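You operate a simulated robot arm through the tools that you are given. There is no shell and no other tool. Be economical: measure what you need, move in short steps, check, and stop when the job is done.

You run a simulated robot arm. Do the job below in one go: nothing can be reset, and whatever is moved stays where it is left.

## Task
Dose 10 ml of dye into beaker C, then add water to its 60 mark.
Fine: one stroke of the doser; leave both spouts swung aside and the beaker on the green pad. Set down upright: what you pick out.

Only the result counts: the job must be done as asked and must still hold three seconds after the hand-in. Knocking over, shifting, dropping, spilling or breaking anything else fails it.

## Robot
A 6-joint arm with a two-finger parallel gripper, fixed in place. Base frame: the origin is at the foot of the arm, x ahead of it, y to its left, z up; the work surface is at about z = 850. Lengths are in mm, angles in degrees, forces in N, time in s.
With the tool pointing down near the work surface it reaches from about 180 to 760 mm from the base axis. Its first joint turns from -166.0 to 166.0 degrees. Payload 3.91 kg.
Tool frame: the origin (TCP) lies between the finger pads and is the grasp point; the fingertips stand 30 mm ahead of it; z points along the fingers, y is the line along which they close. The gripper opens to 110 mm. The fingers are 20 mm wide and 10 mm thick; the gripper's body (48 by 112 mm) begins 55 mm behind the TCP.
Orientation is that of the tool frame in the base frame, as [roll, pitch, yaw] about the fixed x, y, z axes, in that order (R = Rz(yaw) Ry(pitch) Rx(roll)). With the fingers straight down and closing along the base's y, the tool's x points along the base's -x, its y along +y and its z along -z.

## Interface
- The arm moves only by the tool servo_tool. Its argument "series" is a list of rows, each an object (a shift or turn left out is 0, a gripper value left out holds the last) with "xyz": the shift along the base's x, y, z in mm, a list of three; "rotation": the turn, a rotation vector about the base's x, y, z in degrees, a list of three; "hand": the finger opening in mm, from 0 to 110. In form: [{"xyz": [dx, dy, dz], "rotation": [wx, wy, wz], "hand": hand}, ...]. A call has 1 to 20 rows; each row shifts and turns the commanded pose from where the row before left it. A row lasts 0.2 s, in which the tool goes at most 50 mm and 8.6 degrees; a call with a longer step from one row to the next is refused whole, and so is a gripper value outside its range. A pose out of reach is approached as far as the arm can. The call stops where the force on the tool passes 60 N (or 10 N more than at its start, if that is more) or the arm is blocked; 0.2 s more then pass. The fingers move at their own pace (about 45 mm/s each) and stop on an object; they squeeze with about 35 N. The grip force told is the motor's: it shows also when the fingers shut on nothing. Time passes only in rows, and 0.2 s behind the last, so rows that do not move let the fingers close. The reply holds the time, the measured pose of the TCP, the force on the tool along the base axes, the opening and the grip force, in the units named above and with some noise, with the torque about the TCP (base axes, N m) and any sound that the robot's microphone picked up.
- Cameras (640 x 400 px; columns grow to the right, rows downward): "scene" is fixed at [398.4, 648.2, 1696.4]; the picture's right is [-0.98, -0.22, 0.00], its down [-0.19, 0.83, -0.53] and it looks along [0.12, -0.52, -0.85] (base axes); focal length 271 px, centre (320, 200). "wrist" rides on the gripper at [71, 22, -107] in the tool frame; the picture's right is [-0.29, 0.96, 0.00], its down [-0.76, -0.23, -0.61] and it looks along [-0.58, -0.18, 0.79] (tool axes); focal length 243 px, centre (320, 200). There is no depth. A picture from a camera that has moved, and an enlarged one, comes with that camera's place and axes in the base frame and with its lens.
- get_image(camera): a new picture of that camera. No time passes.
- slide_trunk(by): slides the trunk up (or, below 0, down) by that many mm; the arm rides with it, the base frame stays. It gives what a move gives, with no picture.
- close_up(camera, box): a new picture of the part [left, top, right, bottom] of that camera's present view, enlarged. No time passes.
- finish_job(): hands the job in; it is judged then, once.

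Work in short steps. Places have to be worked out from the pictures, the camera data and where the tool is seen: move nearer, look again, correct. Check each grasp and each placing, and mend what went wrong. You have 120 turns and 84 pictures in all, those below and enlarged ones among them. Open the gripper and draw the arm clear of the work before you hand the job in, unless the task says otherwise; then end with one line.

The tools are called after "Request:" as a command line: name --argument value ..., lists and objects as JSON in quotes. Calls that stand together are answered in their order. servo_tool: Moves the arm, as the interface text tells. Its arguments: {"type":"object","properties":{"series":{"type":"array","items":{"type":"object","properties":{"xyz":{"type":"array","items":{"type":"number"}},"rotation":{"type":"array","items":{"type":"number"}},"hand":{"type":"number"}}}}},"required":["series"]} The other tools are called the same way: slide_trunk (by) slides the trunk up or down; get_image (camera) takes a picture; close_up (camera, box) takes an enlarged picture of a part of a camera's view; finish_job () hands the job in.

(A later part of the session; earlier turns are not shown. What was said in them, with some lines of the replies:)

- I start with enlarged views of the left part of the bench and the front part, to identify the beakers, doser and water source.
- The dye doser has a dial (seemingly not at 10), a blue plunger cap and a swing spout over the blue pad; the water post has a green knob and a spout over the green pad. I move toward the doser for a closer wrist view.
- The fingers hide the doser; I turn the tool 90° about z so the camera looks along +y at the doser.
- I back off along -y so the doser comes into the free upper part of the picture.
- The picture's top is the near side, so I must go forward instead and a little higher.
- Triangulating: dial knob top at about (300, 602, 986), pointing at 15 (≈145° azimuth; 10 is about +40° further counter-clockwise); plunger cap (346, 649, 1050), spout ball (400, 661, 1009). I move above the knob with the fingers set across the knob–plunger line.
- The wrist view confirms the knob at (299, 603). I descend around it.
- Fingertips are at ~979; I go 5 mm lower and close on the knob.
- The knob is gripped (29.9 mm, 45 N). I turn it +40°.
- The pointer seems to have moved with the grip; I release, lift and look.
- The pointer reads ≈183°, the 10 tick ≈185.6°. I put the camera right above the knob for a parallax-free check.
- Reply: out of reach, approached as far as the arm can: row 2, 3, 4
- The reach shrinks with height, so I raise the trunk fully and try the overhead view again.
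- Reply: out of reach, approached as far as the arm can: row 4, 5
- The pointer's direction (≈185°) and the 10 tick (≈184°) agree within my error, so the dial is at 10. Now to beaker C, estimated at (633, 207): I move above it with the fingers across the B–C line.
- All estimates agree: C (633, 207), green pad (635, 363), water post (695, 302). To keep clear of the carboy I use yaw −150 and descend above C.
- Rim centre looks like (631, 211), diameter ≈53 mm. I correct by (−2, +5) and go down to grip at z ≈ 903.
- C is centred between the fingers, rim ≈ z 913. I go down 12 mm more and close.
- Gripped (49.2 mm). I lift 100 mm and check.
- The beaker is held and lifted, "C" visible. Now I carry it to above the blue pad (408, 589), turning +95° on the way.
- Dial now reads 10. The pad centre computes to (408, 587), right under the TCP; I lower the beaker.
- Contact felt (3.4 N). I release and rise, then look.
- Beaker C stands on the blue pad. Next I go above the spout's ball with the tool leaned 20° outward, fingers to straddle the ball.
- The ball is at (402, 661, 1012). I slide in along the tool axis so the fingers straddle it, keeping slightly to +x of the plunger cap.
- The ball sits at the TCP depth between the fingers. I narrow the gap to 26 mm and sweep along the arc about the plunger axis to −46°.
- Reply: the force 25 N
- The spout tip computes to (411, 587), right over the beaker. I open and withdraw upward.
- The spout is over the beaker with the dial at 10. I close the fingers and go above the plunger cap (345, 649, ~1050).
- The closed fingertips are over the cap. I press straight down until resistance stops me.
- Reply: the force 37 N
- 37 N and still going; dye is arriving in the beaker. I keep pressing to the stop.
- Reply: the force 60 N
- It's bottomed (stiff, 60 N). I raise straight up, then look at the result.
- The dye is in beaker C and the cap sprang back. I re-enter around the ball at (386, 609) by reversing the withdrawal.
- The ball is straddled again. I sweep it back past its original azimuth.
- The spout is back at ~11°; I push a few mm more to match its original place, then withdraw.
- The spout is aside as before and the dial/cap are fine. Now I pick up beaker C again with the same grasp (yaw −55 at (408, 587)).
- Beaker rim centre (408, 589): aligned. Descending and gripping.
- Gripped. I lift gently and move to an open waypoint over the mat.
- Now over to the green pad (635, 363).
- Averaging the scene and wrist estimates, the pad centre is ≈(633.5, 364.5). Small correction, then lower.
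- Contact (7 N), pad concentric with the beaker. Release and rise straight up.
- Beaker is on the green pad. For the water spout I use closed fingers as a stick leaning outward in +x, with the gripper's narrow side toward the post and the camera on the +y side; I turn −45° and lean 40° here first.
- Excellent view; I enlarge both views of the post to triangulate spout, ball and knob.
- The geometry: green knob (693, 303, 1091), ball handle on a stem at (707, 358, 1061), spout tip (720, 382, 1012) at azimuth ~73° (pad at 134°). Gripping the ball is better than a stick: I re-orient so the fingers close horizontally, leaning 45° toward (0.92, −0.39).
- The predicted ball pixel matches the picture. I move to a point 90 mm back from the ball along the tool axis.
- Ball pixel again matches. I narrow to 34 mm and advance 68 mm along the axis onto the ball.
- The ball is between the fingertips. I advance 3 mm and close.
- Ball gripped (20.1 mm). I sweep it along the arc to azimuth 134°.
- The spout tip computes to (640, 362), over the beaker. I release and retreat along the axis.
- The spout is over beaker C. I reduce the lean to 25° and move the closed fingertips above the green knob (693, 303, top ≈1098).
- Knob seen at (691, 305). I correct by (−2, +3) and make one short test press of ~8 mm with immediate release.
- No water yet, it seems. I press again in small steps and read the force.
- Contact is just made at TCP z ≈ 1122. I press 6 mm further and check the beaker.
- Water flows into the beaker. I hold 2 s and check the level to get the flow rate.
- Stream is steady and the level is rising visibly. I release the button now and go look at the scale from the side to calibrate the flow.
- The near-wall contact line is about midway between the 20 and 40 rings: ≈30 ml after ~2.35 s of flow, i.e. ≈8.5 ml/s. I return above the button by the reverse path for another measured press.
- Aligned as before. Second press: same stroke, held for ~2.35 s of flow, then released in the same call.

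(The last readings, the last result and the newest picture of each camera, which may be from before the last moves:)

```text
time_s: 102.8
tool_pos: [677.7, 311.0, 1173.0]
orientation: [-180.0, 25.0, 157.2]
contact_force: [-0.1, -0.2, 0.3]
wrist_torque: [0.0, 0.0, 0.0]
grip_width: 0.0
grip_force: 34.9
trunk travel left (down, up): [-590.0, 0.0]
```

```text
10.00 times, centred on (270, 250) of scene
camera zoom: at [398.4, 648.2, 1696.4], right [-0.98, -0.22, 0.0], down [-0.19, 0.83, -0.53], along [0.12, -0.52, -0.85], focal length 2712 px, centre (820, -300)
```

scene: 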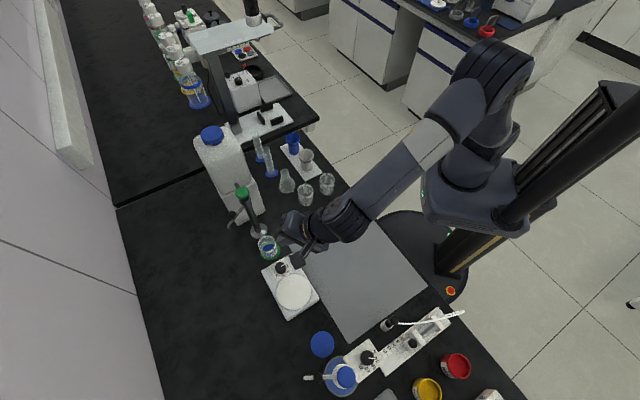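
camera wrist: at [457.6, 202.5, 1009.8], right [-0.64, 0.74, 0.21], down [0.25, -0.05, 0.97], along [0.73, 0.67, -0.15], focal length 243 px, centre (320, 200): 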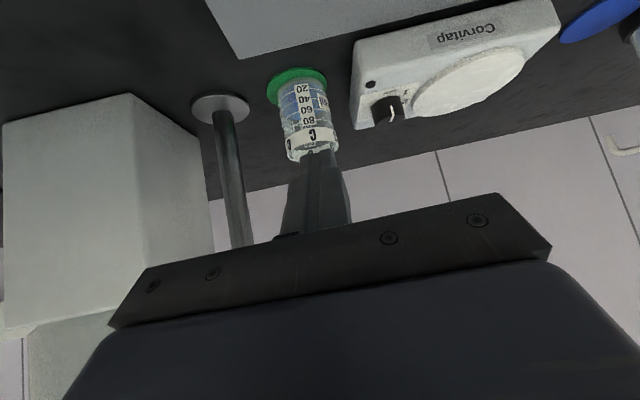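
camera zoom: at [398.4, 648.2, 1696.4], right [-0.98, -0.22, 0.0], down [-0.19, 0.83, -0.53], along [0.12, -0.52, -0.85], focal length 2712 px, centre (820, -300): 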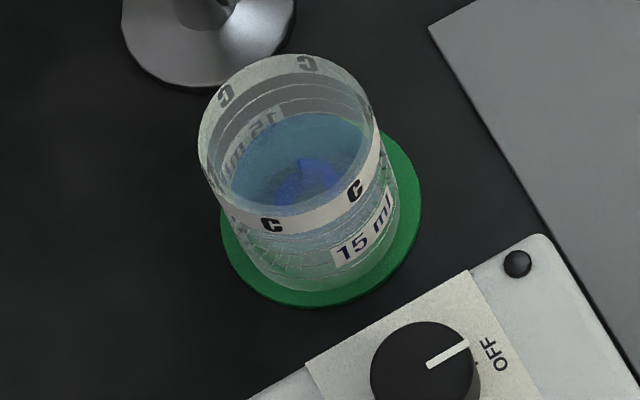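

The level rose by the same amount again (~50 ml expected). I check the scale from the side again.

Request:
servo_tool --series '[{"xyz": [-40, 0, 0]}, {"xyz": [-40, 0, 0]}, {"xyz": [-35, -5, -10], "rotation": [0, 0, 8.4]}, {"xyz": [0, 0, -20], "rotation": [0, 0, 8.4]}, {"xyz": [0, 0, -20], "rotation": [0, 0, 8.4]}, {"xyz": [0, 0, -20], "rotation": [0, 0, 8.4]}, {"xyz": [0, 0, -20], "rotation": [0, 0, 8.4]}, {"xyz": [0, 0, -20], "rotation": [0, 0, 8.4]}, {"rotation": [0, 0, 8.4]}, {"rotation": [0, 0, 8.4]}, {"rotation": [0, 0, 8.4]}, {"rotation": [4, -3, 0]}, {"rotation": [6, -4.5, 0]}, {"rotation": [6, -4.5, 0]}, {"xyz": [-6, -7, -26]}, {"xyz": [-6, -7, -26]}, {"xyz": [0, 0, -26]}, {}]'

Request:
close_up --camera "wrist" --box '[286, 74, 334, 134]'

```text
time_s: 106.6
tool_pos: [549.8, 290.8, 984.2]
orientation: [180.0, 45.1, -127.2]
contact_force: [-0.2, 0.4, -0.2]
wrist_torque: [0.0, 0.0, 0.01]
grip_width: 0.2
grip_force: 34.9
trunk travel left (down, up): [-590.0, 0.0]
```

```text
6.67 times, centred on (310, 104) of wrist
camera zoom: at [457.8, 204.2, 1009.8], right [-0.64, 0.74, 0.21], down [0.25, -0.05, 0.97], along [0.73, 0.67, -0.15], focal length 1618 px, centre (387, 840)
```

zoom: 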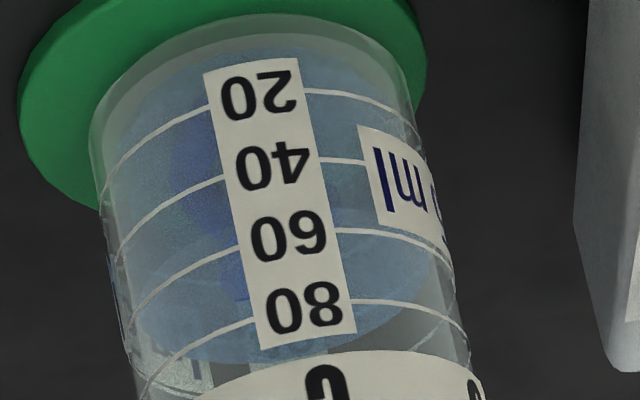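

Request:
close_up --camera "wrist" --box '[292, 90, 324, 122]'

```text
12.50 times, centred on (308, 106) of wrist
camera zoom: at [457.8, 204.2, 1009.8], right [-0.64, 0.74, 0.21], down [0.25, -0.05, 0.97], along [0.73, 0.67, -0.15], focal length 3033 px, centre (470, 1375)
```

zoom: 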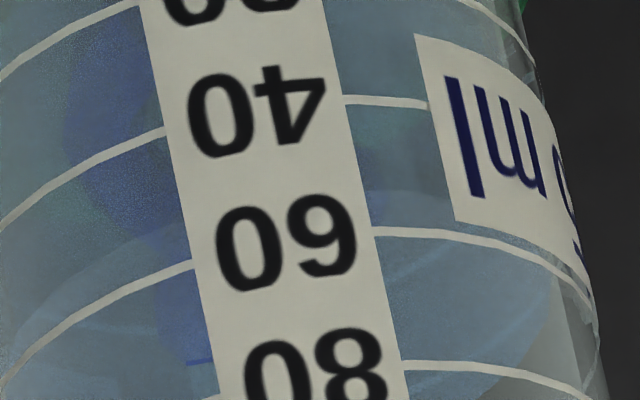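

The liquid's near contact line is about two thirds from 40 to 60; allowing for glass parallax ≈53 ml. Each 2.35 s press gave ≈21.5 ml, so ~7 ml more needs ≈0.75 s: 3 hold rows. Back above the button.

Request:
servo_tool --series '[{"xyz": [0, 0, 26]}, {"xyz": [6, 7, 26]}, {"xyz": [6, 7, 26]}, {"rotation": [-6, 4.5, 0]}, {"rotation": [-6, 4.5, 0]}, {"rotation": [-4, 3, 0]}, {"xyz": [0, 0, 20], "rotation": [0, 0, -8.4]}, {"xyz": [0, 0, 20], "rotation": [0, 0, -8.4]}, {"xyz": [0, 0, 20], "rotation": [0, 0, -8.4]}, {"xyz": [0, 0, 20], "rotation": [0, 0, -8.4]}, {"xyz": [0, 0, 20], "rotation": [0, 0, -8.4]}, {"rotation": [0, 0, -8.4]}, {"rotation": [0, 0, -8.4]}, {"rotation": [0, 0, -8.4]}, {"rotation": [0, 0, -8.4]}, {"xyz": [35, 5, 10]}, {"xyz": [40, 0, 0]}, {"xyz": [40, 0, 0]}, {}]'

Request:
servo_tool --series '[{"xyz": [5, 0.5, -25]}, {"xyz": [0, 0, -20]}, {"xyz": [0, 0, -6]}, {"xyz": [0, 0, -3]}, {"xyz": [0, 0, -3]}, {}, {}, {}, {"xyz": [0, 0, 12]}, {"xyz": [0, 0, 20]}, {"xyz": [-5, 0, 25]}]'

Request:
servo_tool --series '[{"xyz": [-40, 0, 0]}, {"xyz": [-40, 0, 0]}, {"xyz": [-35, -5, -10], "rotation": [0, 0, 8.4]}, {"xyz": [0, 0, -20], "rotation": [0, 0, 8.4]}, {"xyz": [0, 0, -20], "rotation": [0, 0, 8.4]}, {"xyz": [0, 0, -20], "rotation": [0, 0, 8.4]}, {"xyz": [0, 0, -20], "rotation": [0, 0, 8.4]}, {"xyz": [0, 0, -20], "rotation": [0, 0, 8.4]}, {"rotation": [0, 0, 8.4]}, {"rotation": [0, 0, 8.4]}, {"rotation": [0, 0, 8.4]}, {"rotation": [4, -3, 0]}, {"rotation": [6, -4.5, 0]}, {"rotation": [6, -4.5, 0]}, {"xyz": [-6, -7, -26]}, {"xyz": [-6, -7, -26]}, {"xyz": [0, 0, -26]}, {}]'

Request:
close_up --camera "wrist" --box '[292, 90, 324, 122]'

```text
time_s: 110.6
tool_pos: [679.8, 310.8, 1174.2]
orientation: [-180.0, 25.0, 157.1]
contact_force: [-1.0, -0.6, 0.2]
wrist_torque: [0.0, 0.03, 0.0]
grip_width: 0.0
grip_force: 35.0
trunk travel left (down, up): [-590.0, 0.0]
```

```text
time_s: 113.0
tool_pos: [677.7, 310.7, 1172.8]
orientation: [-179.9, 25.0, 157.2]
contact_force: [0.3, -0.8, 0.0]
wrist_torque: [0.02, -0.01, 0.01]
grip_width: 0.1
grip_force: 34.7
trunk travel left (down, up): [-590.0, 0.0]
```

```text
time_s: 116.8
tool_pos: [551.8, 291.2, 984.3]
orientation: [179.9, 45.0, -127.3]
contact_force: [-0.1, 0.2, -0.3]
wrist_torque: [-0.01, -0.02, 0.0]
grip_width: 0.0
grip_force: 34.9
trunk travel left (down, up): [-590.0, 0.0]
```

```text
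12.50 times, centred on (308, 106) of wrist
camera zoom: at [458.7, 204.1, 1009.3], right [-0.64, 0.74, 0.21], down [0.25, -0.05, 0.97], along [0.73, 0.67, -0.15], focal length 3033 px, centre (470, 1375)
```

zoom: 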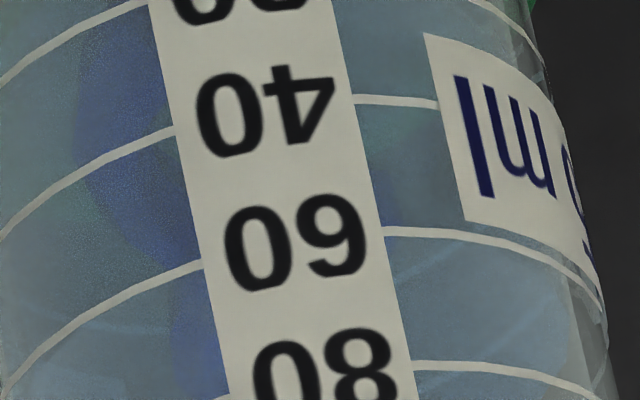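

Request:
close_up --camera "wrist" --box '[284, 84, 336, 136]'

```text
7.69 times, centred on (310, 110) of wrist
camera zoom: at [458.7, 204.1, 1009.3], right [-0.64, 0.74, 0.21], down [0.25, -0.05, 0.97], along [0.73, 0.67, -0.15], focal length 1866 px, centre (397, 892)
```

zoom: 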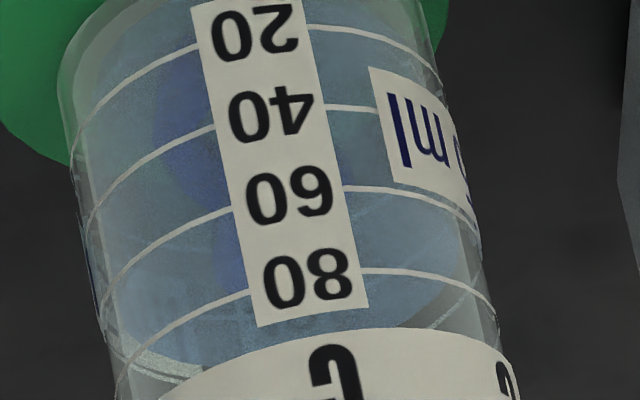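

The contact line now sits at the 60 ring (≈60–61 ml). Now I swing the water spout aside: back to the 45° ball approach pose with the fingers open.

Request:
servo_tool --series '[{"xyz": [0, 0, 40]}, {"xyz": [0, 10, 40]}, {"xyz": [0, 10, 40]}, {"xyz": [0, 10, 36], "rotation": [0, 0, -8.4], "hand": 36}, {"xyz": [0, 10, 0], "rotation": [0, 0, -8.4]}, {"xyz": [0, 10, 0], "rotation": [0, 0, -8.4]}, {"xyz": [5, 10, 0], "rotation": [0, 0, -8.4]}, {"xyz": [5, 10, 0], "rotation": [0, 0, -8.4]}, {"xyz": [5, 13, 0], "rotation": [0, 0, -8.4]}, {"xyz": [5, 0, 0], "rotation": [0, 0, -8.4]}, {"xyz": [8, 0, 0], "rotation": [0, 0, -8.4]}, {"rotation": [0, 0, -8.4]}, {}]'

Request:
get_image --camera "wrist"

```text
time_s: 119.6
tool_pos: [578.7, 375.1, 1140.0]
orientation: [-179.9, 45.0, 157.0]
contact_force: [-0.2, 0.5, -0.4]
wrist_torque: [0.02, 0.0, 0.0]
grip_width: 36.1
grip_force: 0.0
trunk travel left (down, up): [-590.0, 0.0]
```

```text
4 pictures are left
camera wrist: at [472.2, 444.1, 1166.1], right [0.56, 0.8, 0.21], down [0.01, -0.25, 0.97], along [0.83, -0.54, -0.15], focal length 243 px, centre (320, 200)
```

wrist: 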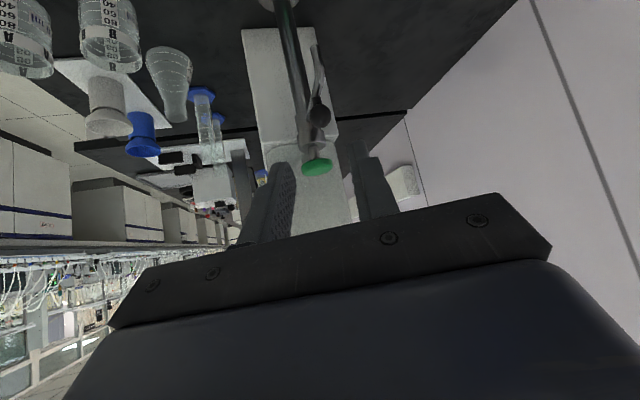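

The ball is just where expected. I advance, close on it and check the grip width before swinging.

Request:
servo_tool --series '[{"xyz": [15, -6.2, -16.2]}, {"xyz": [15, -6.2, -16.2]}, {"xyz": [15, -6.2, -16.2]}, {"xyz": [15, -6.2, -16.2]}, {}, {"hand": 10}, {}, {}, {}]'

```text
time_s: 121.6
tool_pos: [638.7, 349.5, 1075.7]
orientation: [180.0, 45.0, 157.2]
contact_force: [1.2, 0.8, -0.5]
wrist_torque: [-0.03, -0.12, 0.07]
grip_width: 19.7
grip_force: 45.1
trunk travel left (down, up): [-590.0, 0.0]
```

Gripped (19.7 mm). I swing back along the reverse arc to ≈73°.

Request:
servo_tool --series '[{"xyz": [4.8, 4.2, 0]}, {"xyz": [6.1, 4.1, 0]}, {"xyz": [6.7, 3.2, 0]}, {"xyz": [6.9, 2.4, 0]}, {"xyz": [7.2, 1.4, 0]}, {"xyz": [7.35, 0.5, 0]}, {"xyz": [7.35, -0.5, 0]}, {"xyz": [7.2, -1.4, 0]}, {"xyz": [2, -0.6, 0]}, {}]'

```text
time_s: 123.8
tool_pos: [693.0, 362.6, 1077.4]
orientation: [179.9, 44.9, 157.2]
contact_force: [-5.3, -2.7, -2.1]
wrist_torque: [0.06, 0.27, -0.33]
grip_width: 19.7
grip_force: 45.2
trunk travel left (down, up): [-590.0, 0.0]
```

Back at the original place. I release, retreat along the axis and draw clear.

Request:
servo_tool --series '[{"hand": 36}, {}, {"xyz": [-6, 2.5, 6.5]}, {"xyz": [-13, 5.5, 14]}, {"xyz": [-20, 8, 22]}, {"xyz": [-20, 8, 22]}, {"xyz": [-20, 8, 22]}, {"xyz": [-40, 0, 20]}, {"xyz": [-45, -10, 0]}, {"xyz": [-45, -10, 0]}, {"xyz": [-45, -10, 0]}, {"hand": 80}, {}]'

Request:
close_up --camera "scene" --box '[210, 180, 306, 270]'

Request:
get_image --camera "scene"

```text
time_s: 126.6
tool_pos: [440.4, 365.6, 1182.6]
orientation: [180.0, 45.0, 157.2]
contact_force: [-0.3, -0.6, -0.9]
wrist_torque: [-0.05, 0.0, -0.01]
grip_width: 79.8
grip_force: 0.1
trunk travel left (down, up): [-590.0, 0.0]
```

```text
4.44 times, centred on (258, 225) of scene
camera zoom: at [398.4, 648.2, 1696.4], right [-0.98, -0.22, 0.0], down [-0.19, 0.83, -0.53], along [0.12, -0.52, -0.85], focal length 1205 px, centre (596, 89)
```

zoom: 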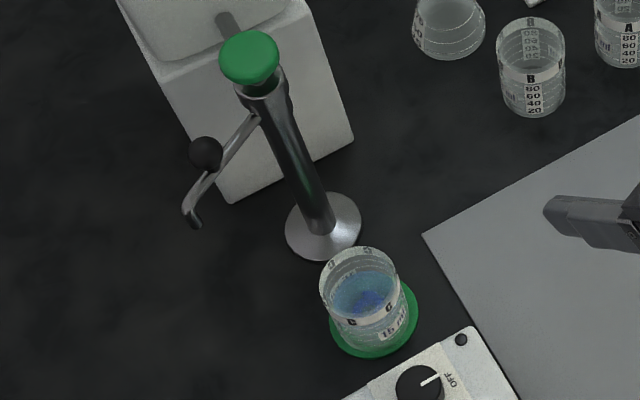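

```text
2 pictures are left
```

scene: 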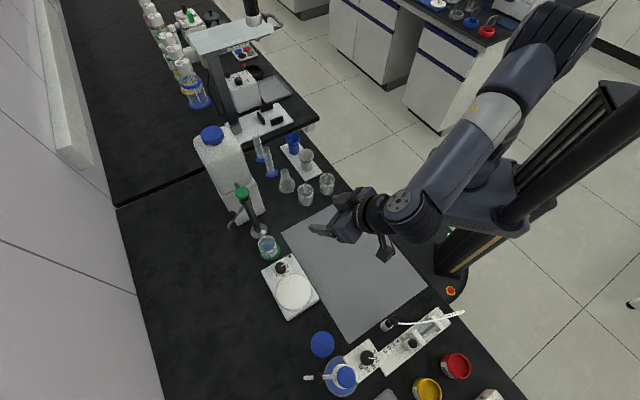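

Both spouts are aside, beaker C stands on the green pad filled to its 60 mark, and the arm is clear and open. I hand in.

Request:
finish_job

```text
The job is handed in.
```

I dosed 10 ml of dye into beaker C with one stroke, then added water to about its 60 mark. I read the level as about 60–61 from the side view. The beaker is upright on the green pad, both spouts are swung aside, and I saw no spills and nothing else moved.
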